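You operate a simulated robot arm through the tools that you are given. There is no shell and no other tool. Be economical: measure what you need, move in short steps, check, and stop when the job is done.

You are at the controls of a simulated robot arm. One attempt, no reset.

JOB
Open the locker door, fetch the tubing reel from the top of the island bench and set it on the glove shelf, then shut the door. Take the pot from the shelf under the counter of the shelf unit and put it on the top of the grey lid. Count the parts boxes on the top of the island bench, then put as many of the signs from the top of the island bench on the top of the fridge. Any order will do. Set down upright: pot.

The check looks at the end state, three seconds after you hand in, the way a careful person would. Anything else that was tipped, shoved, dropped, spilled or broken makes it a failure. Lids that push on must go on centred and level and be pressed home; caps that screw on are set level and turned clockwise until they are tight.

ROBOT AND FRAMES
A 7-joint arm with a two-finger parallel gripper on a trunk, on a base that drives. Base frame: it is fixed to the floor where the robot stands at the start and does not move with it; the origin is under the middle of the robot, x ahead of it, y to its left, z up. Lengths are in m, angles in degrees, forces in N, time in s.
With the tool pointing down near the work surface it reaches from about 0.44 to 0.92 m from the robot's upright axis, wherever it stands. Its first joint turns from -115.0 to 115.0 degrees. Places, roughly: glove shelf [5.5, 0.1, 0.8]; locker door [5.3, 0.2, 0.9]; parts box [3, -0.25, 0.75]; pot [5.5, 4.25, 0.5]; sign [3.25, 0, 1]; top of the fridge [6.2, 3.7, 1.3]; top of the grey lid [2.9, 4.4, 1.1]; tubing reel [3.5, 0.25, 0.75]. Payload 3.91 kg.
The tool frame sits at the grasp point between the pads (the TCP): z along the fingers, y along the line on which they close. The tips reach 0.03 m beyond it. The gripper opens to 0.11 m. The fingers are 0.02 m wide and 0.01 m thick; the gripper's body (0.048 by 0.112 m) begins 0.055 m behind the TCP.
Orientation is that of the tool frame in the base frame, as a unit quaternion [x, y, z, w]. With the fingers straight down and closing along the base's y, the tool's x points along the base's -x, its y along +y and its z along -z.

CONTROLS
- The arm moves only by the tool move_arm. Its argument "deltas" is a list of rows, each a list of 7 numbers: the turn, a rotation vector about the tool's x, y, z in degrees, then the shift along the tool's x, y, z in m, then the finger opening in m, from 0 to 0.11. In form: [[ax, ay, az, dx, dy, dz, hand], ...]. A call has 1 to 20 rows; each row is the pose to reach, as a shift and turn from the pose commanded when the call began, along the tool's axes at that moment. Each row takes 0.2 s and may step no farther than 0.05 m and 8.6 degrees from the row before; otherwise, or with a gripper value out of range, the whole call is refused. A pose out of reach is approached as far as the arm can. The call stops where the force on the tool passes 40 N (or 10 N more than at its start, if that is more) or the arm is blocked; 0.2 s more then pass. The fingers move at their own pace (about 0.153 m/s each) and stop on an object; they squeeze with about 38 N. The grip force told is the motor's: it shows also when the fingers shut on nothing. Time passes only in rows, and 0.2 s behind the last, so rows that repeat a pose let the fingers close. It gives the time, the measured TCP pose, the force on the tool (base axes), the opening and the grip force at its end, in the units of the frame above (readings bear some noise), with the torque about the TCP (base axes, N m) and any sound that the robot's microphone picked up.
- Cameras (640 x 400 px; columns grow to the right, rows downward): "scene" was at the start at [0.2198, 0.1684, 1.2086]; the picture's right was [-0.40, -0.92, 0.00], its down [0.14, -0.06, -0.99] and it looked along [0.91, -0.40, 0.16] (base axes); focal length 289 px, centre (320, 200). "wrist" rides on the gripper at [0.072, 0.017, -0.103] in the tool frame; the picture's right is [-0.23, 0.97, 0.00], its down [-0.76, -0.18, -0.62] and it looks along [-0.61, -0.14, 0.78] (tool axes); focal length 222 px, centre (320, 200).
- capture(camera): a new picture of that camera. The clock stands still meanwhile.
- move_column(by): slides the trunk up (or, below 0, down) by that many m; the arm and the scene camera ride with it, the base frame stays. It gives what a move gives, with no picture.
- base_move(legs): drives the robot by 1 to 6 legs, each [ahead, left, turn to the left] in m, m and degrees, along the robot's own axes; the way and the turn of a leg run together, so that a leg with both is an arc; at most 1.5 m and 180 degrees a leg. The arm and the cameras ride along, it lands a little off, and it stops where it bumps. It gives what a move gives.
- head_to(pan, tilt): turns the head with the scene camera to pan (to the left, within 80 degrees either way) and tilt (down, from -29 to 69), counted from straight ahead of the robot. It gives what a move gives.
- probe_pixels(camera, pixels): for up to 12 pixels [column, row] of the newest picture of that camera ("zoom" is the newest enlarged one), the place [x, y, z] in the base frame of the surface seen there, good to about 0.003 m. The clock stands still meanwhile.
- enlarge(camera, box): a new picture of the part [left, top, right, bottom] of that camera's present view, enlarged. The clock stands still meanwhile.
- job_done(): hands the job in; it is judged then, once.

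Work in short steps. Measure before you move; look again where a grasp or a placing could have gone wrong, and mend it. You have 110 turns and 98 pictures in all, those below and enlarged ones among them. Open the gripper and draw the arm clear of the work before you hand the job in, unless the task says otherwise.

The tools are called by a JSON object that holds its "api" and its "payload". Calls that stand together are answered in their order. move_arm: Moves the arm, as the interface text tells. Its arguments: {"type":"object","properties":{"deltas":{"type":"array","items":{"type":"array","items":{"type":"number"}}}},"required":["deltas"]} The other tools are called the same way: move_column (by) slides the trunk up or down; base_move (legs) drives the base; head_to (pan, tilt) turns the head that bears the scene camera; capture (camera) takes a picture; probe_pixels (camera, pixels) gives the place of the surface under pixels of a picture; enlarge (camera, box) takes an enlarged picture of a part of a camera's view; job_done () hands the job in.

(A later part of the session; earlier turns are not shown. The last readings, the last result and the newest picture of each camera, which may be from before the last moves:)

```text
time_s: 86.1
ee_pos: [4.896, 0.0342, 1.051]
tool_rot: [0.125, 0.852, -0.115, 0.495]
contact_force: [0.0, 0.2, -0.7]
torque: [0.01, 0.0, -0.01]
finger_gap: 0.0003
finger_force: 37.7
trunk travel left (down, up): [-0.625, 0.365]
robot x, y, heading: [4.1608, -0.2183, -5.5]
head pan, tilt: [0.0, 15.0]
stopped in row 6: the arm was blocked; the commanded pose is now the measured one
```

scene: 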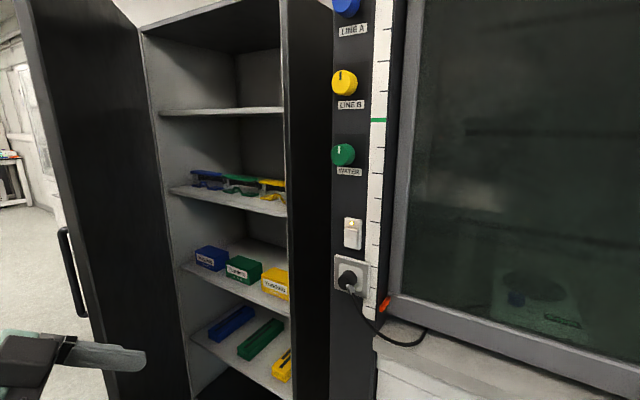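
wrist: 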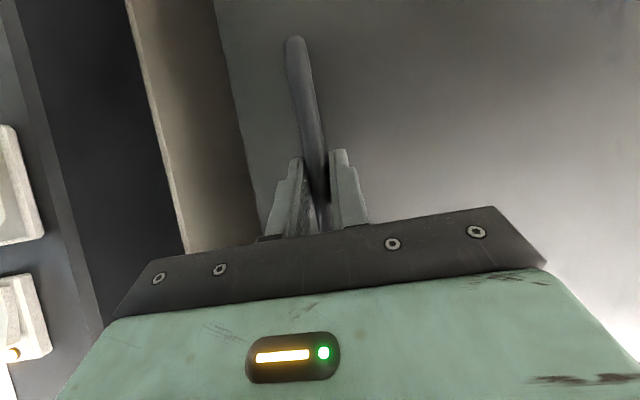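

Now yaw is about -21°. Sweep +y toward the door's inner face (near y≈0.4) and push.

{"api": "move_arm", "payload": {"deltas": [[0, 0, 0, -0.002, 0.048, -0.004, 0], [0, 0, 0, -0.004, 0.096, -0.008, 0], [0, 0, 0, -0.006, 0.144, -0.012, 0], [0, 0, 0, -0.008, 0.192, -0.016, 0], [0, 0, 0, -0.009, 0.24, -0.02, 0], [0, 0, 0, -0.01, 0.288, -0.024, 0], [0, 0, 0, -0.014, 0.325, -0.026, 0], [0, 0, 0, -0.016, 0.36, -0.027, 0], [0, 0, 0, -0.018, 0.39, -0.028, 0]]}}

{"api": "capture", "payload": {"camera": "scene"}}

```text
time_s: 88.1
ee_pos: [4.9008, 0.1975, 1.0409]
tool_rot: [0.125, 0.853, -0.111, 0.494]
contact_force: [0.0, 0.2, -0.3]
torque: [-0.01, 0.0, -0.03]
finger_gap: 0.0
finger_force: 38.2
out of reach, approached as far as the arm can: row 4, 5, 6, 7, 8, 9
trunk travel left (down, up): [-0.625, 0.365]
robot x, y, heading: [4.1616, -0.2154, -5.7]
head pan, tilt: [0.0, 15.0]
```

```text
66 pictures are left
```

scene: 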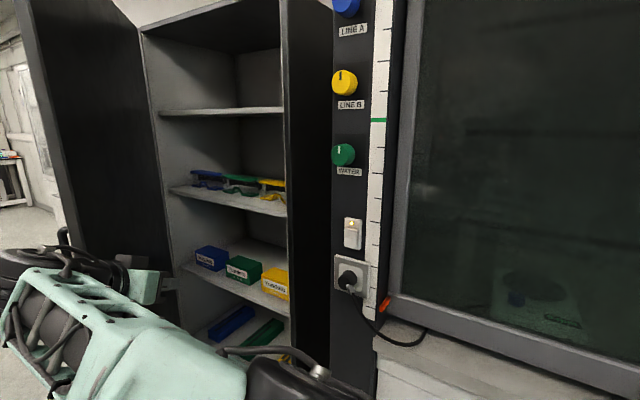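

The arm can't reach further, so push with the base: drive it along the aisle so the hand sweeps the door open.

{"api": "base_move", "payload": {"legs": [[0.1, 0.26, 0], [0.129, 0.26, 0]]}}

{"api": "capture", "payload": {"camera": "scene"}}

```text
time_s: 91.7
ee_pos: [5.1808, 0.6953, 1.043]
tool_rot: [0.126, 0.853, -0.111, 0.494]
contact_force: [0.2, -0.3, 0.2]
torque: [-0.04, -0.05, 0.01]
finger_gap: 0.0001
finger_force: 38.1
trunk travel left (down, up): [-0.625, 0.365]
robot x, y, heading: [4.4412, 0.2831, -5.8]
head pan, tilt: [0.0, 15.0]
```

```text
65 pictures are left
```

scene: 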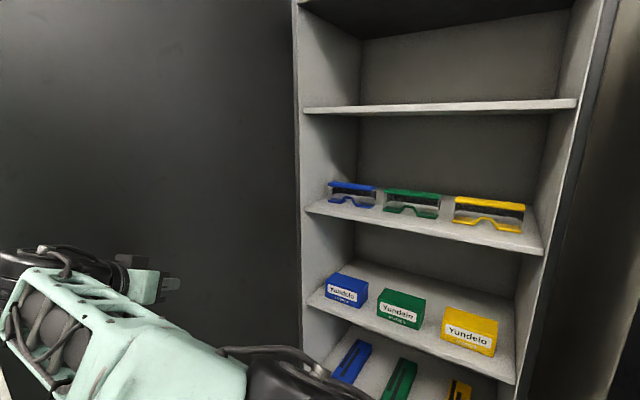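

Door is wide open. Now measure the glove shelf and boxes from this good viewpoint.

{"api": "enlarge", "payload": {"camera": "scene", "box": [290, 180, 550, 390]}}

{"api": "probe_pixels", "payload": {"camera": "zoom", "pixels": [[50, 290], [85, 285], [95, 235], [160, 250], [205, 275], [300, 285], [390, 340], [480, 350], [520, 200], [160, 190], [545, 390], [340, 180]]}}

{"api": "probe_pixels", "payload": {"camera": "scene", "pixels": [[420, 240], [470, 300], [385, 280], [500, 320], [280, 150], [200, 150], [330, 275], [345, 235], [540, 250], [352, 276], [405, 292], [470, 313]]}}

```text
1.90 times, centred on (420, 285) of scene
```

zoom: 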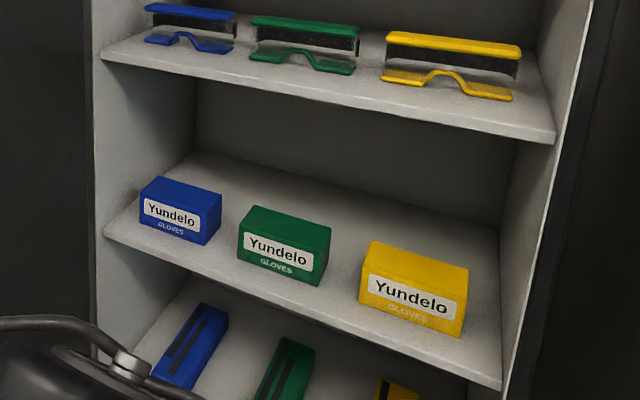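

```text
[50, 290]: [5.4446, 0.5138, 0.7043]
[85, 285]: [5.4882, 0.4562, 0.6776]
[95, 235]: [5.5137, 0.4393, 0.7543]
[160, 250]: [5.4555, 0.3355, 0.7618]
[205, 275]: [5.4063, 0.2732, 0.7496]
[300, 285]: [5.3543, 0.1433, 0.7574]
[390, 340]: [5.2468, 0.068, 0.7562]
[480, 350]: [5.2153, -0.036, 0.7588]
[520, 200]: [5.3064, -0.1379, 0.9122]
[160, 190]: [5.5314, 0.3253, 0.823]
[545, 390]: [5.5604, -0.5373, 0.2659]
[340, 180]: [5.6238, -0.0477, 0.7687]
```

```text
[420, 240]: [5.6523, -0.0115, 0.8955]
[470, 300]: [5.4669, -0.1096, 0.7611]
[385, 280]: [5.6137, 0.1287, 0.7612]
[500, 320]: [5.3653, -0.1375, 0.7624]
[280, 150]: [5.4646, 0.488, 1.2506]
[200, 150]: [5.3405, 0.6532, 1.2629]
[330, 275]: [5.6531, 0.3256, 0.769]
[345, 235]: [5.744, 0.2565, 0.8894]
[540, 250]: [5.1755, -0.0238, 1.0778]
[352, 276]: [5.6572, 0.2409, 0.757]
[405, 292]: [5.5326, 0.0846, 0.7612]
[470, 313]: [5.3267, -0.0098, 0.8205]
```

Boxes sit at the shelf front (tops z≈0.823), free space is behind them (e.g. 5.55,0.06). I'll need a ~32° pitched grasp with the wrist camera on top, so back the base out and try rolling the tool 180°.

{"api": "base_move", "payload": {"legs": [[-0.31, -0.5, 0]]}}

{"api": "move_arm", "payload": {"deltas": [[0, 0, 8.5, 0, 0, 0, 0], [0, 0, 17, 0, 0, 0, 0], [0, 0, 25.5, 0, 0, 0, 0], [0, 0, 34, 0, 0, 0, 0], [0, 0, 42.5, 0, 0, 0, 0], [0, 0, 51, 0, 0, 0, 0], [0, 0, 59.5, 0, 0, 0, 0], [0, 0, 68, 0, 0, 0, 0], [0, 0, 76.5, 0, 0, 0, 0], [0, 0, 85, 0, 0, 0, 0], [0, 0, 93.5, 0, 0, 0, 0], [0, 0, 102, 0, 0, 0, 0], [0, 0, 110.5, 0, 0, 0, 0], [0, 0, 119, 0, 0, 0, 0], [0, 0, 127.5, 0, 0, 0, 0], [0, 0, 136, 0, 0, 0, 0], [0, 0, 144.5, 0, 0, 0, 0], [0, 0, 153, 0, 0, 0, 0], [0, 0, 161.5, 0, 0, 0, 0], [0, 0, 170, 0, 0, 0, 0]]}}

```text
time_s: 95.0
ee_pos: [4.8201, 0.2335, 1.0413]
tool_rot: [0.126, 0.853, -0.111, 0.494]
contact_force: [0.2, -0.6, 0.4]
torque: [0.02, 0.03, -0.03]
finger_gap: 0.0001
finger_force: 37.9
trunk travel left (down, up): [-0.625, 0.365]
robot x, y, heading: [4.0803, -0.1804, -5.6]
head pan, tilt: [0.0, 15.0]
```

```text
time_s: 99.2
ee_pos: [4.7605, 0.0046, 1.1102]
tool_rot: [0.865, -0.011, 0.478, 0.151]
contact_force: [0.5, -0.1, 0.3]
torque: [0.0, -0.01, -0.02]
finger_gap: 0.0002
finger_force: 37.2
out of reach, approached as far as the arm can: row 12, 13, 14, 15, 16, 17, 18, 19, 20
trunk travel left (down, up): [-0.625, 0.365]
robot x, y, heading: [4.0805, -0.18, -5.5]
head pan, tilt: [0.0, 15.0]
```

The flip works (camera side now up). Raise 0.15 and turn left 148° to face the bench with the reel ahead.

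{"api": "move_column", "payload": {"by": 0.15}}

{"api": "base_move", "payload": {"legs": [[0, 0, 74], [0, 0, 74]]}}

{"api": "head_to", "payload": {"pan": 0, "tilt": 35}}

{"api": "capture", "payload": {"camera": "scene"}}

```text
time_s: 101.0
ee_pos: [4.7602, 0.0045, 1.2599]
tool_rot: [0.865, -0.01, 0.479, 0.151]
contact_force: [0.7, 0.3, 0.0]
torque: [0.0, 0.03, 0.0]
finger_gap: 0.0
finger_force: 37.7
trunk travel left (down, up): [-0.775, 0.215]
robot x, y, heading: [4.0765, -0.1825, -5.6]
head pan, tilt: [0.0, 15.0]
```

```text
time_s: 107.8
ee_pos: [3.4065, 0.0283, 1.2604]
tool_rot: [0.253, 0.827, 0.279, -0.417]
contact_force: [0.0, 0.4, 0.6]
torque: [0.02, -0.02, 0.04]
finger_gap: 0.0
finger_force: 37.9
trunk travel left (down, up): [-0.775, 0.215]
robot x, y, heading: [4.0759, -0.1834, 141.6]
head pan, tilt: [0.0, 15.0]
```

```text
time_s: 108.6
ee_pos: [3.4069, 0.0284, 1.2596]
tool_rot: [0.252, 0.827, 0.279, -0.417]
contact_force: [0.4, -1.0, 0.1]
torque: [0.0, -0.03, 0.0]
finger_gap: 0.0
finger_force: 37.3
trunk travel left (down, up): [-0.775, 0.215]
robot x, y, heading: [4.0816, -0.1824, 141.9]
head pan, tilt: [0.0, 35.0]
```

```text
63 pictures are left
```

scene: 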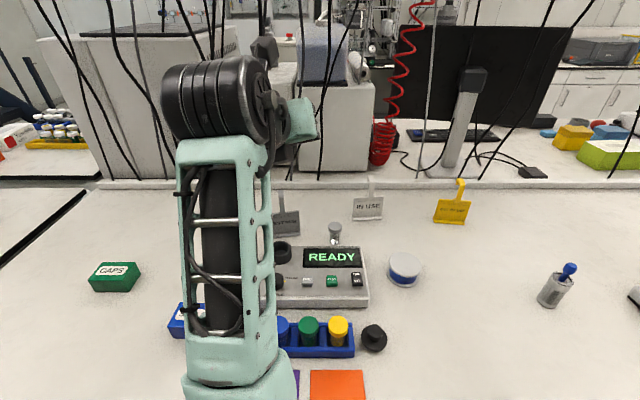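

Clear view. Probe the reel (404,268), neighbours and the signs.

{"api": "probe_pixels", "payload": {"camera": "scene", "pixels": [[404, 262], [390, 266], [418, 266], [404, 254], [404, 282], [374, 335], [338, 325], [365, 300], [456, 186], [450, 210], [367, 208], [404, 300]]}}

{"api": "enlarge", "payload": {"camera": "scene", "box": [340, 160, 500, 300]}}

```text
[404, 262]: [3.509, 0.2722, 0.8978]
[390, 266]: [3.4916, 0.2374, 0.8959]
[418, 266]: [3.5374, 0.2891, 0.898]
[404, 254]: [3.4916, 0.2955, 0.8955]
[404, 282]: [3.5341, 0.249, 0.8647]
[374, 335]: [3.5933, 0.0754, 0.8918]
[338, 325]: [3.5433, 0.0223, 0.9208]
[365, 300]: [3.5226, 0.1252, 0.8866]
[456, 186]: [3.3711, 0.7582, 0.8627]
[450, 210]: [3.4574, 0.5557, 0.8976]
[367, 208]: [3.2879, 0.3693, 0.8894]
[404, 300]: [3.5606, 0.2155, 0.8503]
```

```text
2.86 times, centred on (420, 230) of scene
```

zoom: 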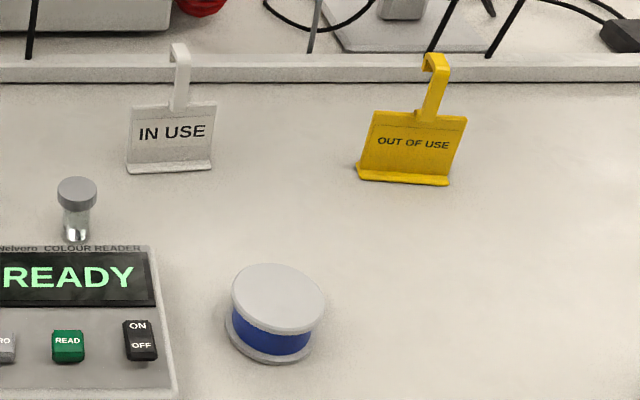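

Reel centre ≈(3.505,0.265), top z 0.898, Ø≈0.085. Back the base 0.1 m, lower the trunk some, and correct the tool to yaw 142°, 32° pitch, no roll.

{"api": "base_move", "payload": {"legs": [[-0.1, 0, 0]]}}

{"api": "move_column", "payload": {"by": -0.12}}

{"api": "move_arm", "payload": {"deltas": [[5.5, -0.3, 5.1, 0, 0, 0, 0.05], [11.1, -0.7, 10.2, 0, 0, 0, 0.11], [11.1, -0.7, 10.2, 0, 0, 0, 0.11]]}}

```text
time_s: 109.7
ee_pos: [3.4859, -0.0352, 1.2594]
tool_rot: [0.252, 0.827, 0.279, -0.417]
contact_force: [0.5, 0.6, 0.5]
torque: [0.0, 0.02, 0.03]
finger_gap: 0.0
finger_force: 37.3
trunk travel left (down, up): [-0.775, 0.215]
robot x, y, heading: [4.1596, -0.2455, 142.1]
head pan, tilt: [0.0, 35.0]
```

```text
time_s: 111.2
ee_pos: [3.4867, -0.0336, 1.1407]
tool_rot: [0.252, 0.828, 0.279, -0.417]
contact_force: [0.4, 0.6, -0.4]
torque: [-0.02, 0.01, 0.01]
finger_gap: 0.0
finger_force: 38.1
trunk travel left (down, up): [-0.655, 0.335]
robot x, y, heading: [4.1587, -0.2411, 142.1]
head pan, tilt: [0.0, 35.0]
```

```text
time_s: 112.0
ee_pos: [3.4861, -0.0352, 1.1402]
tool_rot: [0.285, 0.828, 0.158, -0.457]
contact_force: [1.0, -0.5, -0.5]
torque: [-0.02, 0.02, -0.03]
finger_gap: 0.1098
finger_force: 0.0
trunk travel left (down, up): [-0.655, 0.335]
robot x, y, heading: [4.1638, -0.2455, 142.0]
head pan, tilt: [0.0, 35.0]
```

Orientation is right. Move sideways over the reel's line, then down to 0.12 m short of it.

{"api": "move_arm", "payload": {"deltas": [[0, 0, 0, 0, 0.05, 0, 0.11], [0, 0, 0, 0, 0.1, 0, 0.11], [0, 0, 0, 0, 0.15, 0, 0.11], [0, 0, 0, 0, 0.2, 0, 0.11], [0, 0, 0, 0, 0.2475, 0, 0.11], [0, 0, 0, -0.026, 0.2475, 0.032, 0.11], [0, 0, 0, -0.051, 0.2475, 0.064, 0.11], [0, 0, 0, -0.077, 0.2475, 0.097, 0.11], [0, 0, 0, -0.103, 0.2475, 0.129, 0.11], [0, 0, 0, -0.1283, 0.2475, 0.1613, 0.11]]}}

{"api": "capture", "payload": {"camera": "wrist"}}

{"api": "capture", "payload": {"camera": "scene"}}

```text
time_s: 112.7
ee_pos: [3.551, 0.0699, 1.0997]
tool_rot: [0.253, 0.818, 0.278, -0.435]
contact_force: [-2.5, -2.4, 1.3]
torque: [0.07, -0.15, -0.26]
finger_gap: 0.1102
finger_force: 0.1
trunk travel left (down, up): [-0.655, 0.335]
robot x, y, heading: [4.1552, -0.2454, 141.7]
head pan, tilt: [0.0, 35.0]
stopped in row 3: the arm was blocked; the commanded pose is now the measured one
```

```text
61 pictures are left
```

wrist: 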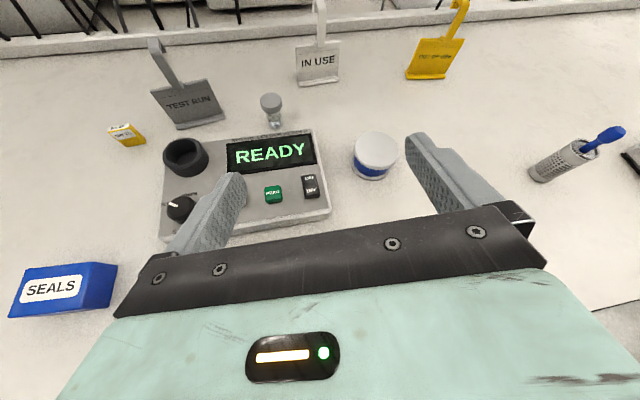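

```text
60 pictures are left
```

scene: 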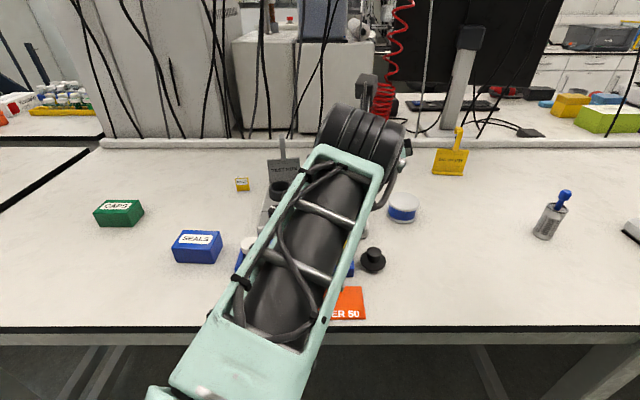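

The wrist roll limit blocks a straight-ahead flipped tool; keeping the tool yawed ~24° clockwise of the arm works. Re-orient to yaw 118°, pitch 32°.

{"api": "move_arm", "payload": {"deltas": [[-2.5, -1.4, 5.3, 0, 0, 0, 0.11], [-5, -2.8, 10.7, 0, 0, 0, 0.11], [-7.5, -4.2, 16, 0, 0, 0, 0.11], [-10, -5.6, 21.4, 0, 0, 0, 0.11]]}}

```text
time_s: 113.7
ee_pos: [3.5764, 0.0872, 1.1168]
tool_rot: [0.42, 0.763, 0.257, -0.418]
contact_force: [0.1, -2.1, 1.2]
torque: [0.06, -0.04, -0.03]
finger_gap: 0.1104
finger_force: 0.1
out of reach, approached as far as the arm can: row 3, 4
trunk travel left (down, up): [-0.655, 0.335]
robot x, y, heading: [4.1586, -0.2411, 141.9]
head pan, tilt: [0.0, 35.0]
```

Nearly there. Move to the pre-grasp above/behind the reel with a further 8° clockwise yaw.

{"api": "move_arm", "payload": {"deltas": [[-1.7, 0, 1, -0.026, 0.005, 0.041, 0.11], [-3.4, 0, 2, -0.052, 0.011, 0.082, 0.11], [-5.1, 0, 3, -0.078, 0.016, 0.123, 0.11], [-6.8, 0, 4.1, -0.104, 0.0217, 0.164, 0.11]]}}

{"api": "capture", "payload": {"camera": "wrist"}}

```text
time_s: 114.9
ee_pos: [3.5681, 0.2592, 1.0288]
tool_rot: [0.444, 0.719, 0.312, -0.434]
contact_force: [-0.5, -0.2, 0.2]
torque: [-0.02, -0.02, -0.01]
finger_gap: 0.1099
finger_force: 0.1
out of reach, approached as far as the arm can: row 1, 2, 3
trunk travel left (down, up): [-0.655, 0.335]
robot x, y, heading: [4.1586, -0.2456, 141.9]
head pan, tilt: [0.0, 35.0]
stopped in row 4: the arm was blocked; the commanded pose is now the measured one
```

```text
59 pictures are left
```

wrist: 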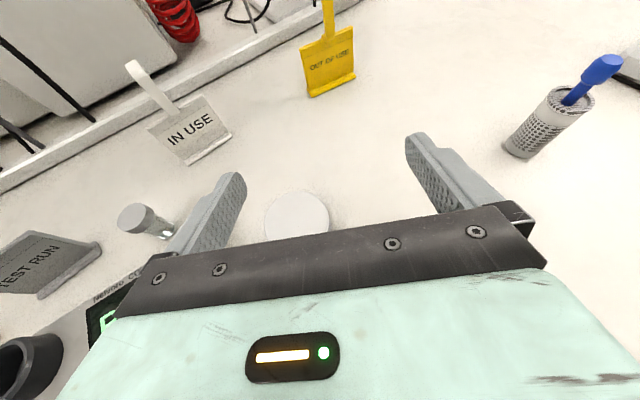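

The arm jams in this close pose. I'll lift, strafe the base +u 0.4 m so the reel lies ~24° to the arm's left at ~0.9 m, allowing yaw 142°.

{"api": "move_column", "payload": {"by": 0.15}}

{"api": "base_move", "payload": {"legs": [[0, -0.4, 0]]}}

{"api": "move_arm", "payload": {"deltas": [[0, 0, 0, 0, -0.05, 0, 0.11], [0, 0, 0, 0, -0.1, 0, 0.11], [0, 0, 0, 0, -0.15, 0, 0.11], [0, 0, 0, 0, -0.2, 0, 0.11], [0, 0, 0, 0, -0.25, 0, 0.11]]}}

```text
time_s: 116.6
ee_pos: [3.5665, 0.2585, 1.1803]
tool_rot: [0.444, 0.72, 0.311, -0.432]
contact_force: [0.5, -0.2, -0.3]
torque: [0.01, 0.0, 0.01]
finger_gap: 0.1101
finger_force: 0.1
trunk travel left (down, up): [-0.805, 0.185]
robot x, y, heading: [4.1629, -0.2444, 142.1]
head pan, tilt: [0.0, 35.0]
```

```text
time_s: 119.1
ee_pos: [3.8103, 0.5728, 1.18]
tool_rot: [0.443, 0.721, 0.311, -0.434]
contact_force: [0.2, 0.0, 0.2]
torque: [0.02, -0.02, 0.05]
finger_gap: 0.1099
finger_force: 0.0
trunk travel left (down, up): [-0.805, 0.185]
robot x, y, heading: [4.4045, 0.073, 142.3]
head pan, tilt: [0.0, 35.0]
```

```text
time_s: 120.3
ee_pos: [3.5823, 0.4697, 1.1676]
tool_rot: [0.445, 0.72, 0.312, -0.433]
contact_force: [0.5, 0.1, 0.8]
torque: [-0.06, -0.02, -0.01]
finger_gap: 0.11
finger_force: 0.0
trunk travel left (down, up): [-0.805, 0.185]
robot x, y, heading: [4.4072, 0.073, 142.0]
head pan, tilt: [0.0, 35.0]
```

Now there's room. Reorient to yaw 140°, pitch 32° while sliding to above the pre-grasp point.

{"api": "move_arm", "payload": {"deltas": [[4, -0.9, -1.5, -0.024, -0.019, -0.034, 0.11], [8.1, -1.8, -3.1, -0.048, -0.038, -0.068, 0.11], [12.1, -2.7, -4.6, -0.072, -0.057, -0.102, 0.11], [16.2, -3.7, -6.2, -0.097, -0.076, -0.136, 0.11], [20.2, -4.6, -7.8, -0.121, -0.095, -0.17, 0.11], [24.3, -5.5, -9.3, -0.145, -0.114, -0.204, 0.11]]}}

{"api": "move_column", "payload": {"by": -0.15}}

{"api": "capture", "payload": {"camera": "wrist"}}

```text
time_s: 121.7
ee_pos: [3.5821, 0.1966, 1.1133]
tool_rot: [0.297, 0.823, 0.165, -0.456]
contact_force: [0.4, 1.2, 0.2]
torque: [-0.03, 0.0, 0.05]
finger_gap: 0.1101
finger_force: 0.0
trunk travel left (down, up): [-0.805, 0.185]
robot x, y, heading: [4.4045, 0.0742, 142.1]
head pan, tilt: [0.0, 35.0]
```

```text
time_s: 123.5
ee_pos: [3.5828, 0.1968, 0.9635]
tool_rot: [0.296, 0.823, 0.165, -0.456]
contact_force: [-0.8, 0.8, -0.9]
torque: [0.03, -0.02, 0.01]
finger_gap: 0.1098
finger_force: 0.1
trunk travel left (down, up): [-0.655, 0.335]
robot x, y, heading: [4.4069, 0.0729, 142.3]
head pan, tilt: [0.0, 35.0]
```

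```text
58 pictures are left
```

wrist: 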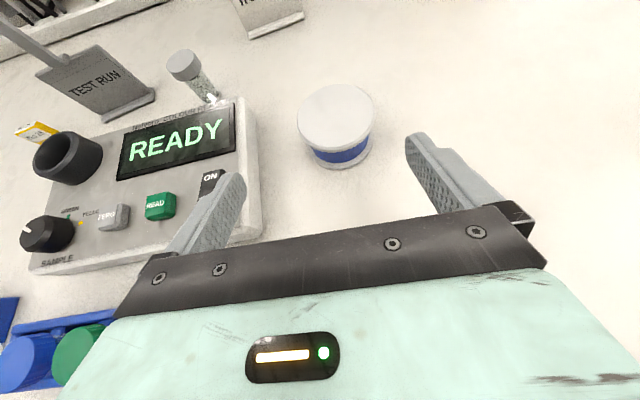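

The reel (335,125) is centred between the fingers. Advance to it and close.

{"api": "move_arm", "payload": {"deltas": [[0, 0, 0, -0.005, 0.001, 0.04, 0.11], [0, 0, 0, -0.01, 0.002, 0.08, 0.11], [0, 0, 0, -0.013, 0.003, 0.11, 0.11], [0, 0, 0, -0.0142, 0.0026, 0.131, 0.11], [0, 0, 0, -0.0142, 0.0026, 0.131, 0.07], [0, 0, 0, -0.0142, 0.0026, 0.131, 0], [0, 0, 0, -0.0142, 0.0026, 0.131, 0]]}}

{"api": "capture", "payload": {"camera": "wrist"}}

```text
time_s: 125.1
ee_pos: [3.5036, 0.2654, 0.8827]
tool_rot: [0.297, 0.823, 0.165, -0.455]
contact_force: [0.6, 0.4, 0.9]
torque: [0.0, -0.01, -0.01]
finger_gap: 0.0784
finger_force: 38.0
trunk travel left (down, up): [-0.655, 0.335]
robot x, y, heading: [4.4011, 0.0722, 142.4]
head pan, tilt: [0.0, 35.0]
```

```text
57 pictures are left
```

wrist: 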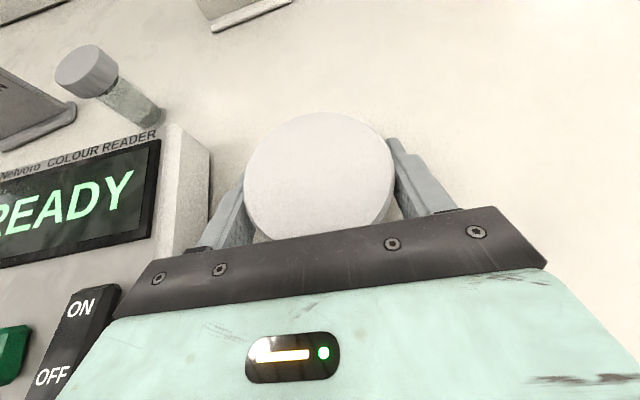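

Reel held (gap 0.078). Lift with the trunk, then pull the arm in 0.2 m toward the robot for turning.

{"api": "move_column", "payload": {"by": 0.15}}

{"api": "move_arm", "payload": {"deltas": [[0, 0, 0, -0.019, 0.019, -0.03, 0], [0, 0, 0, -0.038, 0.037, -0.06, 0], [0, 0, 0, -0.056, 0.056, -0.09, 0], [0, 0, 0, -0.075, 0.074, -0.12, 0], [0, 0, 0, -0.094, 0.093, -0.1506, 0]]}}

{"api": "base_move", "payload": {"legs": [[0, 0, 90]]}}

```text
time_s: 126.8
ee_pos: [3.5038, 0.2663, 1.0317]
tool_rot: [0.298, 0.824, 0.165, -0.454]
contact_force: [0.6, -0.4, -1.4]
torque: [-0.04, -0.03, 0.0]
finger_gap: 0.0783
finger_force: 37.8
trunk travel left (down, up): [-0.805, 0.185]
robot x, y, heading: [4.4068, 0.0691, 142.2]
head pan, tilt: [0.0, 35.0]
```

```text
time_s: 128.0
ee_pos: [3.7015, 0.2246, 1.0318]
tool_rot: [0.298, 0.823, 0.165, -0.455]
contact_force: [0.1, 0.3, -1.6]
torque: [0.03, -0.03, 0.04]
finger_gap: 0.0785
finger_force: 38.3
trunk travel left (down, up): [-0.805, 0.185]
robot x, y, heading: [4.4033, 0.0725, 142.2]
head pan, tilt: [0.0, 35.0]
```

```text
time_s: 132.3
ee_pos: [4.2623, -0.6325, 1.0323]
tool_rot: [-0.377, 0.789, -0.208, -0.437]
contact_force: [0.2, -1.0, -1.4]
torque: [-0.02, 0.03, -0.01]
finger_gap: 0.0785
finger_force: 37.8
trunk travel left (down, up): [-0.805, 0.185]
robot x, y, heading: [4.4066, 0.0733, -126.8]
head pan, tilt: [0.0, 35.0]
```

Drive backward along the aisle toward the locker, shifting to the bench side, then turn toward it.

{"api": "base_move", "payload": {"legs": [[-0.447, -0.213, 0]]}}

{"api": "base_move", "payload": {"legs": [[0, 0, 92.8]]}}

{"api": "head_to", "payload": {"pan": 10, "tilt": 20}}

{"api": "capture", "payload": {"camera": "scene"}}

```text
time_s: 135.2
ee_pos: [4.3578, -0.1409, 1.0322]
tool_rot: [-0.376, 0.79, -0.208, -0.437]
contact_force: [-0.5, -0.4, -0.9]
torque: [-0.01, 0.01, 0.0]
finger_gap: 0.0786
finger_force: 38.1
trunk travel left (down, up): [-0.805, 0.185]
robot x, y, heading: [4.5012, 0.5659, -127.0]
head pan, tilt: [0.0, 35.0]
```

```text
time_s: 136.2
ee_pos: [4.3876, -0.1447, 1.0308]
tool_rot: [-0.39, 0.783, -0.214, -0.434]
contact_force: [-0.4, -0.3, -1.2]
torque: [0.01, -0.01, 0.03]
finger_gap: 0.0784
finger_force: 38.2
trunk travel left (down, up): [-0.805, 0.185]
robot x, y, heading: [4.5075, 0.5669, -125.0]
head pan, tilt: [0.0, 35.0]
stopped in leg 1: the robot was blocked; the commanded pose is now the measured one
```

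```text
time_s: 137.0
ee_pos: [4.3879, -0.1455, 1.0301]
tool_rot: [-0.39, 0.784, -0.214, -0.433]
contact_force: [-0.2, 0.0, -1.7]
torque: [0.03, -0.03, 0.01]
finger_gap: 0.0786
finger_force: 37.8
trunk travel left (down, up): [-0.805, 0.185]
robot x, y, heading: [4.508, 0.5619, -125.4]
head pan, tilt: [10.0, 20.0]
```

```text
56 pictures are left
```

scene: 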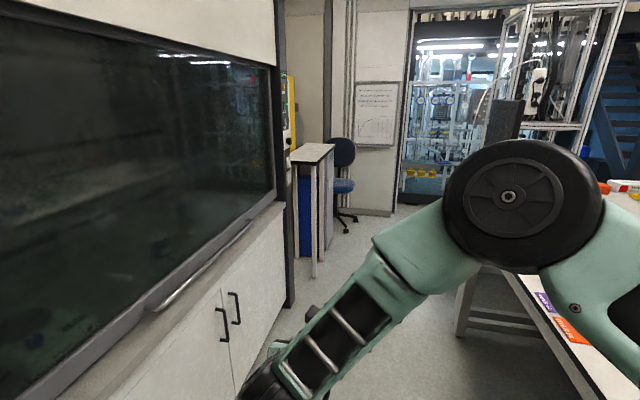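

The base corner hits the bench here when turning. Drive to the clearer spot (u≈2.7, v≈3.35) where turns worked before, and turn right over the bench side instead.

{"api": "base_move", "payload": {"legs": [[0.49, 0.12, 0]]}}

{"api": "base_move", "payload": {"legs": [[0, 0, -92], [0, 0, -90]]}}

{"api": "capture", "payload": {"camera": "scene"}}

```text
time_s: 140.0
ee_pos: [4.2026, -0.6228, 1.0315]
tool_rot: [-0.391, 0.782, -0.216, -0.434]
contact_force: [-0.7, 0.6, -0.8]
torque: [0.01, -0.01, -0.01]
finger_gap: 0.0786
finger_force: 38.3
trunk travel left (down, up): [-0.805, 0.185]
robot x, y, heading: [4.3205, 0.086, -125.0]
head pan, tilt: [10.0, 20.0]
```

```text
time_s: 148.0
ee_pos: [4.4341, 0.7983, 1.0312]
tool_rot: [0.782, 0.393, 0.433, -0.216]
contact_force: [0.1, 0.4, -1.4]
torque: [-0.03, -0.01, -0.01]
finger_gap: 0.0781
finger_force: 37.8
trunk travel left (down, up): [-0.805, 0.185]
robot x, y, heading: [4.3207, 0.0871, 55.3]
head pan, tilt: [10.0, 20.0]
```

```text
55 pictures are left
```

scene: 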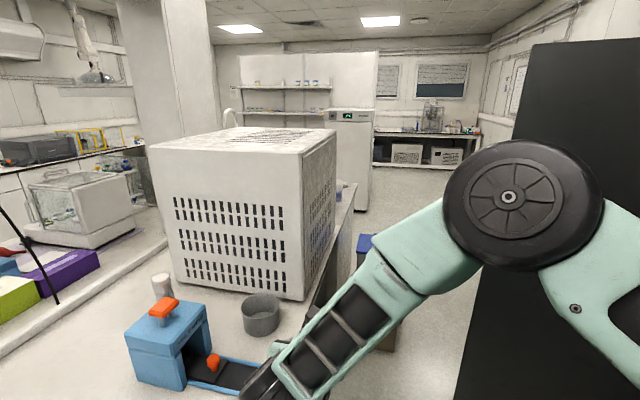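

Turn right to heading about -5°, shift along +u, then finish the turn to -34° in front of the locker.

{"api": "base_move", "payload": {"legs": [[0, 0, -60]]}}

{"api": "base_move", "payload": {"legs": [[0.08, 0.13, 0], [0, 0, -29.3]]}}

{"api": "head_to", "payload": {"pan": 15, "tilt": 25}}

{"api": "capture", "payload": {"camera": "scene"}}

```text
time_s: 151.1
ee_pos: [4.9973, 0.3307, 1.0309]
tool_rot: [0.873, -0.059, 0.482, 0.034]
contact_force: [-0.6, 0.6, -1.8]
torque: [0.0, 0.0, -0.02]
finger_gap: 0.078
finger_force: 37.8
trunk travel left (down, up): [-0.805, 0.185]
robot x, y, heading: [4.3169, 0.0912, -5.7]
head pan, tilt: [10.0, 20.0]
```

```text
time_s: 154.0
ee_pos: [5.1208, 0.0827, 1.032]
tool_rot: [0.828, -0.282, 0.458, 0.158]
contact_force: [0.5, 0.9, -1.6]
torque: [0.02, 0.02, 0.02]
finger_gap: 0.0783
finger_force: 38.0
trunk travel left (down, up): [-0.805, 0.185]
robot x, y, heading: [4.4115, 0.2113, -35.7]
head pan, tilt: [10.0, 20.0]
```

```text
time_s: 154.6
ee_pos: [5.1203, 0.0831, 1.0315]
tool_rot: [0.829, -0.281, 0.458, 0.156]
contact_force: [0.1, 0.7, -1.1]
torque: [0.05, -0.01, -0.04]
finger_gap: 0.0783
finger_force: 38.2
trunk travel left (down, up): [-0.805, 0.185]
robot x, y, heading: [4.4134, 0.2117, -35.6]
head pan, tilt: [15.0, 25.0]
```

```text
54 pictures are left
```

scene: 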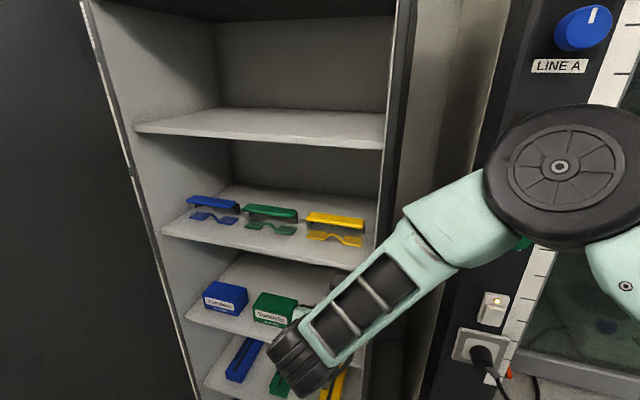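

Aligned with the locker (tool yaw -37°). Measure box depth and the lip of the shelf above before inserting.

{"api": "enlarge", "payload": {"camera": "scene", "box": [130, 200, 390, 380]}}

{"api": "probe_pixels", "payload": {"camera": "zoom", "pixels": [[240, 202], [285, 208], [180, 240], [360, 234], [415, 240], [320, 225], [400, 255], [300, 120], [300, 133], [450, 155], [450, 166], [330, 175]]}}

```text
2.22 times, centred on (260, 290) of scene
```

zoom: 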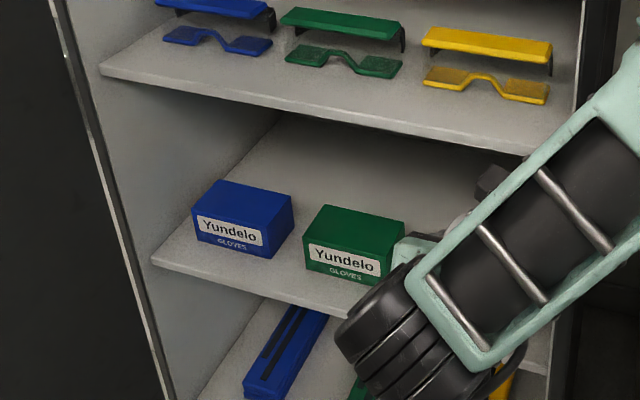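

```text
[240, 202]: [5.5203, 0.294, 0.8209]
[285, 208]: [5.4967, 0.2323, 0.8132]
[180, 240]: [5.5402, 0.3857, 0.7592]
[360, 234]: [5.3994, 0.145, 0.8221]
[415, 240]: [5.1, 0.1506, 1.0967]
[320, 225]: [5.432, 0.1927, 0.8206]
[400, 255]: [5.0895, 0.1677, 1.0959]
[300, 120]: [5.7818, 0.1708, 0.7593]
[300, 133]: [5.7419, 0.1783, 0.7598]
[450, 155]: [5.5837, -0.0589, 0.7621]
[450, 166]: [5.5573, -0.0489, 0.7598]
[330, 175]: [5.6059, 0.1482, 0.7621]
```

Boxes end by ~0.13 m depth, free floor to 0.37 m. Check where my elbow and wrist are relative to the pillar.

{"api": "probe_pixels", "payload": {"camera": "scene", "pixels": [[560, 165], [500, 165], [560, 240], [420, 230], [320, 330], [300, 370], [340, 280], [480, 330], [500, 80], [360, 290], [290, 330], [490, 200]]}}

```text
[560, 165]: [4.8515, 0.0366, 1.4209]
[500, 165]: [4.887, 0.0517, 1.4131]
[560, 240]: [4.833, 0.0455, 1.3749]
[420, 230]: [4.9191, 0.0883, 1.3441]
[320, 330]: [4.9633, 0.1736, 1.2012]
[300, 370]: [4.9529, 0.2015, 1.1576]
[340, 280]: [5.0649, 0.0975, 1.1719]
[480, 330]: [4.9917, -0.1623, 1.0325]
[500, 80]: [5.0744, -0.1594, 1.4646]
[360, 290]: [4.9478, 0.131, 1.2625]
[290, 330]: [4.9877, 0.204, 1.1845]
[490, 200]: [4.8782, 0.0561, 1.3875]
```

The forearm currently rises too steeply; a low trunk with an outstretched arm will keep it under the upper shelf. Strafe left 0.22, then raise the TCP relative to the trunk and lower the trunk.

{"api": "base_move", "payload": {"legs": [[0, 0.22, 0]]}}

{"api": "move_arm", "payload": {"deltas": [[0, 0, 0, 0.035, 0, -0.022, 0], [0, 0, 0, 0.071, 0, -0.044, 0], [0, 0, 0, 0.106, 0, -0.066, 0], [0, 0, 0, 0.141, 0, -0.089, 0], [0, 0, 0, 0.177, 0, -0.111, 0], [0, 0, 0, 0.212, 0, -0.133, 0]]}}

```text
time_s: 156.3
ee_pos: [5.2491, 0.2596, 1.0312]
tool_rot: [0.828, -0.281, 0.458, 0.157]
contact_force: [0.2, -1.4, -1.2]
torque: [0.01, 0.03, 0.0]
finger_gap: 0.0784
finger_force: 37.6
trunk travel left (down, up): [-0.805, 0.185]
robot x, y, heading: [4.5407, 0.3877, -35.8]
head pan, tilt: [15.0, 25.0]
```

```text
time_s: 157.7
ee_pos: [5.2486, 0.2614, 1.2837]
tool_rot: [0.829, -0.281, 0.457, 0.157]
contact_force: [0.2, -0.6, -1.8]
torque: [-0.02, 0.01, 0.0]
finger_gap: 0.0782
finger_force: 38.3
trunk travel left (down, up): [-0.805, 0.185]
robot x, y, heading: [4.5417, 0.3843, -35.6]
head pan, tilt: [15.0, 25.0]
```

Works. Raise another 0.1 then lower the trunk by 0.5 in total so TCP z ends ≈0.885.

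{"api": "move_arm", "payload": {"deltas": [[0, 0, 0, 0.028, 0, -0.018, 0], [0, 0, 0, 0.057, 0, -0.035, 0], [0, 0, 0, 0.085, 0, -0.053, 0]]}}

{"api": "move_column", "payload": {"by": -0.4}}

{"api": "move_column", "payload": {"by": -0.1}}

{"api": "capture", "payload": {"camera": "scene"}}

```text
time_s: 158.5
ee_pos: [5.2479, 0.2631, 1.3825]
tool_rot: [0.829, -0.281, 0.458, 0.157]
contact_force: [0.1, 0.7, -1.5]
torque: [0.04, 0.02, -0.05]
finger_gap: 0.0783
finger_force: 38.1
trunk travel left (down, up): [-0.805, 0.185]
robot x, y, heading: [4.5419, 0.3858, -35.8]
head pan, tilt: [15.0, 25.0]
```

```text
time_s: 162.3
ee_pos: [5.2484, 0.2628, 0.9821]
tool_rot: [0.829, -0.282, 0.458, 0.157]
contact_force: [0.0, -0.2, -0.8]
torque: [-0.03, 0.0, -0.01]
finger_gap: 0.0783
finger_force: 38.0
trunk travel left (down, up): [-0.405, 0.585]
robot x, y, heading: [4.5396, 0.3855, -35.4]
head pan, tilt: [15.0, 25.0]
```

```text
time_s: 163.7
ee_pos: [5.2501, 0.2625, 0.8812]
tool_rot: [0.828, -0.282, 0.458, 0.157]
contact_force: [0.5, 0.3, -0.8]
torque: [0.02, 0.04, -0.02]
finger_gap: 0.0785
finger_force: 37.7
trunk travel left (down, up): [-0.305, 0.685]
robot x, y, heading: [4.5406, 0.3838, -35.8]
head pan, tilt: [15.0, 25.0]
```

```text
52 pictures are left
```

scene: 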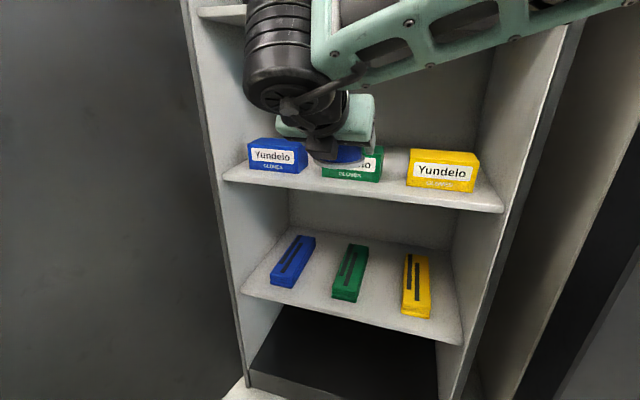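

Reel bottom clears the box tops by ~2.7 cm. Insert horizontally 0.2 m and look.

{"api": "move_arm", "payload": {"deltas": [[0, 0, 0, 0.0213, 0, 0.0339, 0], [0, 0, 0, 0.0426, 0, 0.0678, 0], [0, 0, 0, 0.0638, 0, 0.1016, 0], [0, 0, 0, 0.0851, 0, 0.1355, 0], [0, 0, 0, 0.1064, 0, 0.1694, 0]]}}

{"api": "capture", "payload": {"camera": "scene"}}

{"api": "capture", "payload": {"camera": "wrist"}}

```text
time_s: 164.9
ee_pos: [5.4072, 0.1424, 0.8822]
tool_rot: [0.829, -0.281, 0.458, 0.157]
contact_force: [0.2, 0.9, -0.7]
torque: [-0.01, 0.0, -0.03]
finger_gap: 0.0783
finger_force: 38.1
trunk travel left (down, up): [-0.305, 0.685]
robot x, y, heading: [4.5425, 0.3903, -35.9]
head pan, tilt: [15.0, 25.0]
```

```text
51 pictures are left
```

scene: 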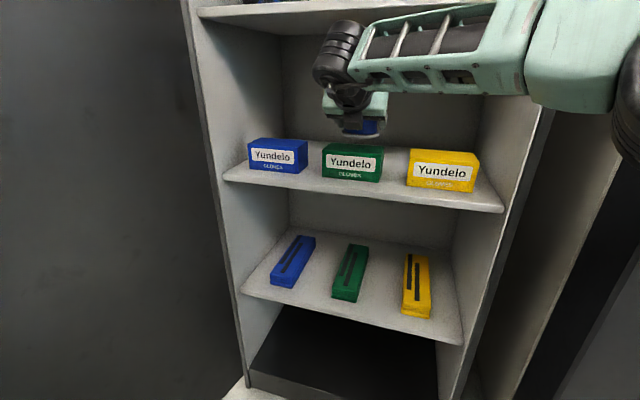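

```text
50 pictures are left
```

wrist: 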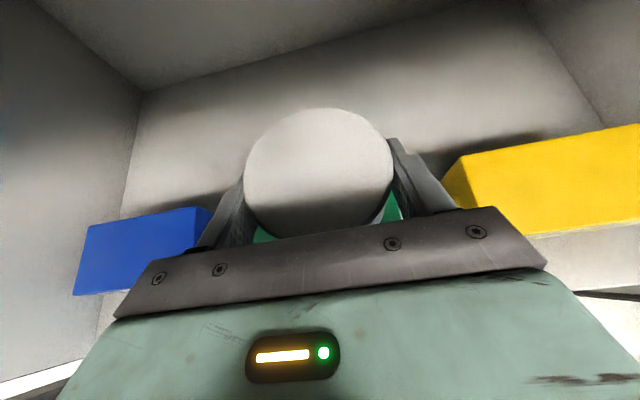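

Reel is over the green box now. Check wrist/forearm heights against the upper shelf lip (z≈1.045) before going deeper.

{"api": "probe_pixels", "payload": {"camera": "scene", "pixels": [[345, 28], [330, 50], [440, 12], [500, 10], [420, 80], [580, 30], [300, 14], [300, 24], [360, 40], [630, 120]]}}

```text
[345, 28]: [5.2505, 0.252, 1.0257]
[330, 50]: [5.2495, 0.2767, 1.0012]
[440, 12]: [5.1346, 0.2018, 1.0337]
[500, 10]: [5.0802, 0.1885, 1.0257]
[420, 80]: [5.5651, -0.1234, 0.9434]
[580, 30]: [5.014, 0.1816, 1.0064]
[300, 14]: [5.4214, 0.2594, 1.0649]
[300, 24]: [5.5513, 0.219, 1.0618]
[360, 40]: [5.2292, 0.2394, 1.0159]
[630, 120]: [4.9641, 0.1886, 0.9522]
```

Upper shelf underside is at 1.062, so there is room. Advance 0.1 level past the boxes, then descend diagonally to 1 cm above the shelf.

{"api": "move_arm", "payload": {"deltas": [[0, 0, 0, 0.0177, 0, 0.0282, 0], [0, 0, 0, 0.0354, 0, 0.0565, 0], [0, 0, 0, 0.0532, 0, 0.0847, 0], [0, 0, 0, 0.0638, 0, 0.1016, 0], [0, 0, 0, 0.055, 0, 0.131, 0], [0, 0, 0, 0.047, 0, 0.157, 0], [0, 0, 0, 0.041, 0, 0.183, 0], [0, 0, 0, 0.0359, 0, 0.2018, 0]]}}

{"api": "capture", "payload": {"camera": "scene"}}

{"api": "capture", "payload": {"camera": "wrist"}}

```text
time_s: 166.7
ee_pos: [5.4862, 0.0385, 0.8176]
tool_rot: [0.822, -0.282, 0.471, 0.156]
contact_force: [2.2, -1.2, 9.2]
torque: [0.44, 0.84, 0.04]
finger_gap: 0.0782
finger_force: 37.9
out of reach, approached as far as the arm can: row 3, 4, 5, 6, 7, 8
trunk travel left (down, up): [-0.305, 0.685]
robot x, y, heading: [4.5359, 0.3872, -35.6]
head pan, tilt: [15.0, 25.0]
stopped in row 8: the force on the tool passed its limit at 73 N (the readings are from after the stop); the commanded pose is now the measured one
```

```text
49 pictures are left
```

scene: 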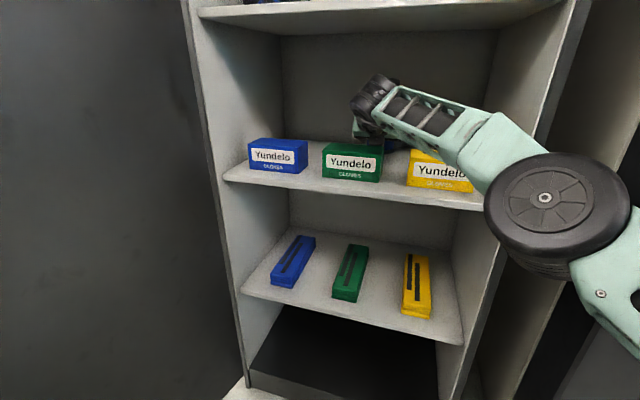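

```text
48 pictures are left
```

wrist: 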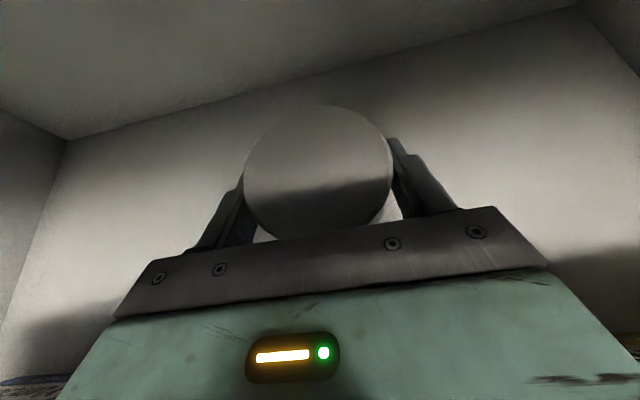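

Arm hit its reach limit and touched at z 0.818. Lift 3 cm, let the base carry it 6 cm deeper, then descend again.

{"api": "move_arm", "payload": {"deltas": [[0, 0, 0, 0.013, 0, -0.008, 0], [0, 0, 0, 0.0254, 0, -0.016, 0]]}}

{"api": "base_move", "payload": {"legs": [[0.07, 0.02, 0]]}}

{"api": "capture", "payload": {"camera": "scene"}}

{"api": "enlarge", "payload": {"camera": "scene", "box": [220, 50, 520, 230]}}

```text
time_s: 167.3
ee_pos: [5.4775, 0.0384, 0.8383]
tool_rot: [0.823, -0.282, 0.469, 0.156]
contact_force: [-0.1, -0.1, 0.1]
torque: [0.03, 0.03, 0.0]
finger_gap: 0.0784
finger_force: 37.9
out of reach, approached as far as the arm can: row 1, 2
trunk travel left (down, up): [-0.305, 0.685]
robot x, y, heading: [4.5391, 0.3856, -35.7]
head pan, tilt: [15.0, 25.0]
```

```text
time_s: 168.3
ee_pos: [5.5458, 0.014, 0.8393]
tool_rot: [0.823, -0.281, 0.469, 0.155]
contact_force: [1.5, 0.9, -1.1]
torque: [0.0, 0.0, 0.01]
finger_gap: 0.0782
finger_force: 38.0
trunk travel left (down, up): [-0.305, 0.685]
robot x, y, heading: [4.6088, 0.3625, -35.6]
head pan, tilt: [15.0, 25.0]
```

```text
47 pictures are left
```

scene: 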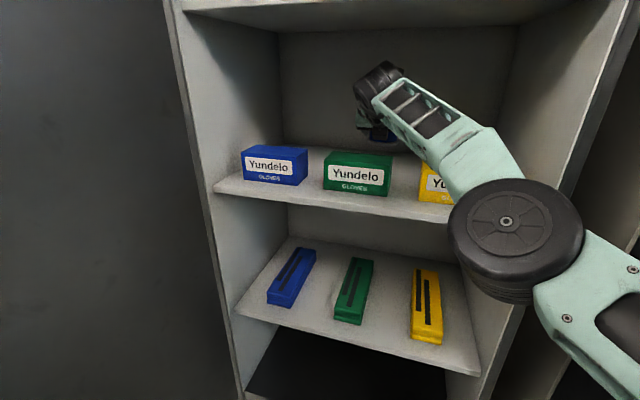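

```text
2.13 times, centred on (370, 140) of scene
```

zoom: 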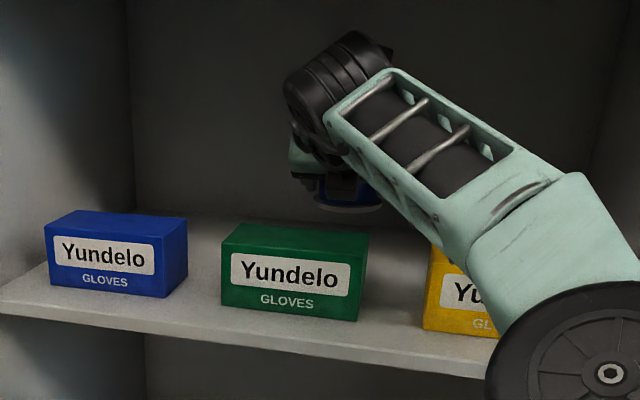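

The forearm now runs low near the yellow box. Probe box and forearm clearances.

{"api": "probe_pixels", "payload": {"camera": "zoom", "pixels": [[440, 310], [440, 260], [470, 270], [500, 340], [480, 300], [290, 250], [340, 240], [115, 220], [300, 190], [400, 210], [335, 205], [430, 250]]}}

```text
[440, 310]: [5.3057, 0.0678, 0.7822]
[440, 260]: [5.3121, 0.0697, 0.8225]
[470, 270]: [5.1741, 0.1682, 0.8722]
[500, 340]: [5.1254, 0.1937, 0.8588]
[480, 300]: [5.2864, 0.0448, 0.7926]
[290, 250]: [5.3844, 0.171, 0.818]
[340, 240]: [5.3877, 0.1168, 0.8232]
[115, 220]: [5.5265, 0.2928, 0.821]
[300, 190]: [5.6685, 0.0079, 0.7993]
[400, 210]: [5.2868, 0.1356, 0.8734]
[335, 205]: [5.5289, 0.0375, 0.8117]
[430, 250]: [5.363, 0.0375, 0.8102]
```

Boxes are unmoved and the forearm bottom is ~5 cm above them. Descend with the trunk.

{"api": "move_column", "payload": {"by": -0.032}}

{"api": "move_column", "payload": {"by": -0.011}}

{"api": "enlarge", "payload": {"camera": "scene", "box": [220, 30, 520, 210]}}

```text
time_s: 169.1
ee_pos: [5.5462, 0.0151, 0.8082]
tool_rot: [0.823, -0.281, 0.469, 0.155]
contact_force: [0.1, 0.0, -1.9]
torque: [-0.01, -0.02, -0.01]
finger_gap: 0.0783
finger_force: 38.0
trunk travel left (down, up): [-0.273, 0.717]
robot x, y, heading: [4.6076, 0.3619, -35.5]
head pan, tilt: [15.0, 25.0]
```

```text
time_s: 169.7
ee_pos: [5.5458, 0.0142, 0.7954]
tool_rot: [0.823, -0.281, 0.469, 0.155]
contact_force: [0.3, 0.0, -1.4]
torque: [0.03, 0.03, -0.01]
finger_gap: 0.0779
finger_force: 38.2
trunk travel left (down, up): [-0.262, 0.728]
robot x, y, heading: [4.6101, 0.3657, -35.6]
head pan, tilt: [15.0, 25.0]
```

```text
2.13 times, centred on (370, 120) of scene
```

zoom: 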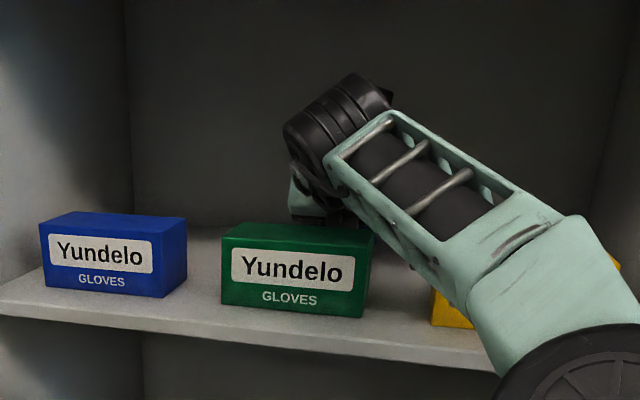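

Reel is 2 mm above the shelf. Lower 3 mm more, open, then lift away by the trunk and back out with the base.

{"api": "move_column", "payload": {"by": -0.003}}

{"api": "move_arm", "payload": {"deltas": [[0, 0, 0, 0, 0, 0, 0.09], [0, 0, 0, 0, 0, 0, 0.11], [0, 0, 0, 0, 0, 0, 0.11]]}}

{"api": "move_column", "payload": {"by": 0.065}}

{"api": "base_move", "payload": {"legs": [[-0.07, 0, 0]]}}

{"api": "capture", "payload": {"camera": "wrist"}}

```text
time_s: 170.2
ee_pos: [5.5461, 0.015, 0.7936]
tool_rot: [0.823, -0.282, 0.468, 0.156]
contact_force: [0.6, -1.0, -1.2]
torque: [0.01, 0.0, -0.01]
finger_gap: 0.0783
finger_force: 38.3
trunk travel left (down, up): [-0.259, 0.731]
robot x, y, heading: [4.6062, 0.3635, -35.3]
head pan, tilt: [15.0, 25.0]
```

```text
time_s: 171.0
ee_pos: [5.5456, 0.0145, 0.7941]
tool_rot: [0.823, -0.282, 0.469, 0.156]
contact_force: [0.5, 0.2, -0.1]
torque: [-0.01, -0.02, 0.03]
finger_gap: 0.1101
finger_force: 0.0
trunk travel left (down, up): [-0.259, 0.731]
robot x, y, heading: [4.6058, 0.3645, -35.7]
head pan, tilt: [15.0, 25.0]
```

```text
time_s: 172.1
ee_pos: [5.546, 0.0146, 0.8584]
tool_rot: [0.823, -0.281, 0.469, 0.155]
contact_force: [0.9, 1.4, 0.6]
torque: [-0.03, 0.03, -0.01]
finger_gap: 0.11
finger_force: 0.0
trunk travel left (down, up): [-0.324, 0.666]
robot x, y, heading: [4.605, 0.3684, -35.6]
head pan, tilt: [15.0, 25.0]
```

```text
time_s: 173.1
ee_pos: [5.4878, 0.0574, 0.8579]
tool_rot: [0.822, -0.282, 0.469, 0.157]
contact_force: [0.0, -0.6, 0.9]
torque: [0.02, -0.02, 0.02]
finger_gap: 0.1098
finger_force: 0.0
trunk travel left (down, up): [-0.324, 0.666]
robot x, y, heading: [4.5521, 0.4034, -35.6]
head pan, tilt: [15.0, 25.0]
```

```text
44 pictures are left
```

wrist: 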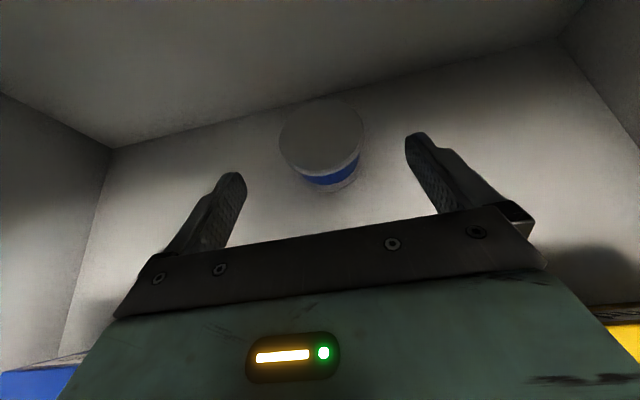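

The reel stands upright behind the boxes. Raise slightly and withdraw the arm straight out.

{"api": "move_column", "payload": {"by": 0.03}}

{"api": "move_arm", "payload": {"deltas": [[0, 0, 0, -0.023, 0, -0.0387, 0.11], [0, 0, 0, -0.046, 0, -0.0774, 0.11], [0, 0, 0, -0.069, 0, -0.116, 0.11], [0, 0, 0, -0.092, 0, -0.155, 0.11], [0, 0, 0, -0.115, 0, -0.1935, 0.11], [0, 0, 0, -0.138, 0, -0.232, 0.11], [0, 0, 0, -0.161, 0, -0.271, 0.08], [0, 0, 0, -0.184, 0, -0.3096, 0.05], [0, 0, 0, -0.2, 0, -0.335, 0.02]]}}

{"api": "capture", "payload": {"camera": "scene"}}

```text
time_s: 173.8
ee_pos: [5.4866, 0.0568, 0.8879]
tool_rot: [0.823, -0.281, 0.469, 0.155]
contact_force: [-0.4, 0.8, 0.9]
torque: [0.01, 0.01, 0.02]
finger_gap: 0.11
finger_force: 0.0
trunk travel left (down, up): [-0.354, 0.636]
robot x, y, heading: [4.5498, 0.4058, -35.7]
head pan, tilt: [15.0, 25.0]
```

```text
time_s: 174.9
ee_pos: [5.4633, 0.19, 0.9182]
tool_rot: [0.828, -0.286, 0.456, 0.156]
contact_force: [-9.8, 3.3, -19.9]
torque: [-0.67, -2.33, 0.05]
finger_gap: 0.1099
finger_force: 0.1
out of reach, approached as far as the arm can: row 1, 2, 3, 4, 5
trunk travel left (down, up): [-0.354, 0.636]
robot x, y, heading: [4.5472, 0.4038, -35.5]
head pan, tilt: [15.0, 25.0]
stopped in row 5: the force on the tool passed its limit at 73 N (the readings are from after the stop); the commanded pose is now the measured one
```

```text
43 pictures are left
```

scene: 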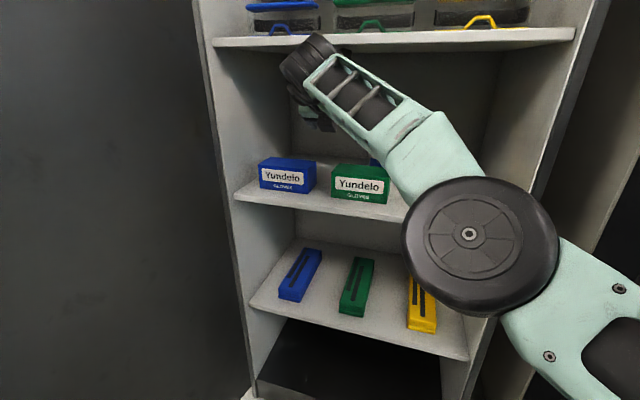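

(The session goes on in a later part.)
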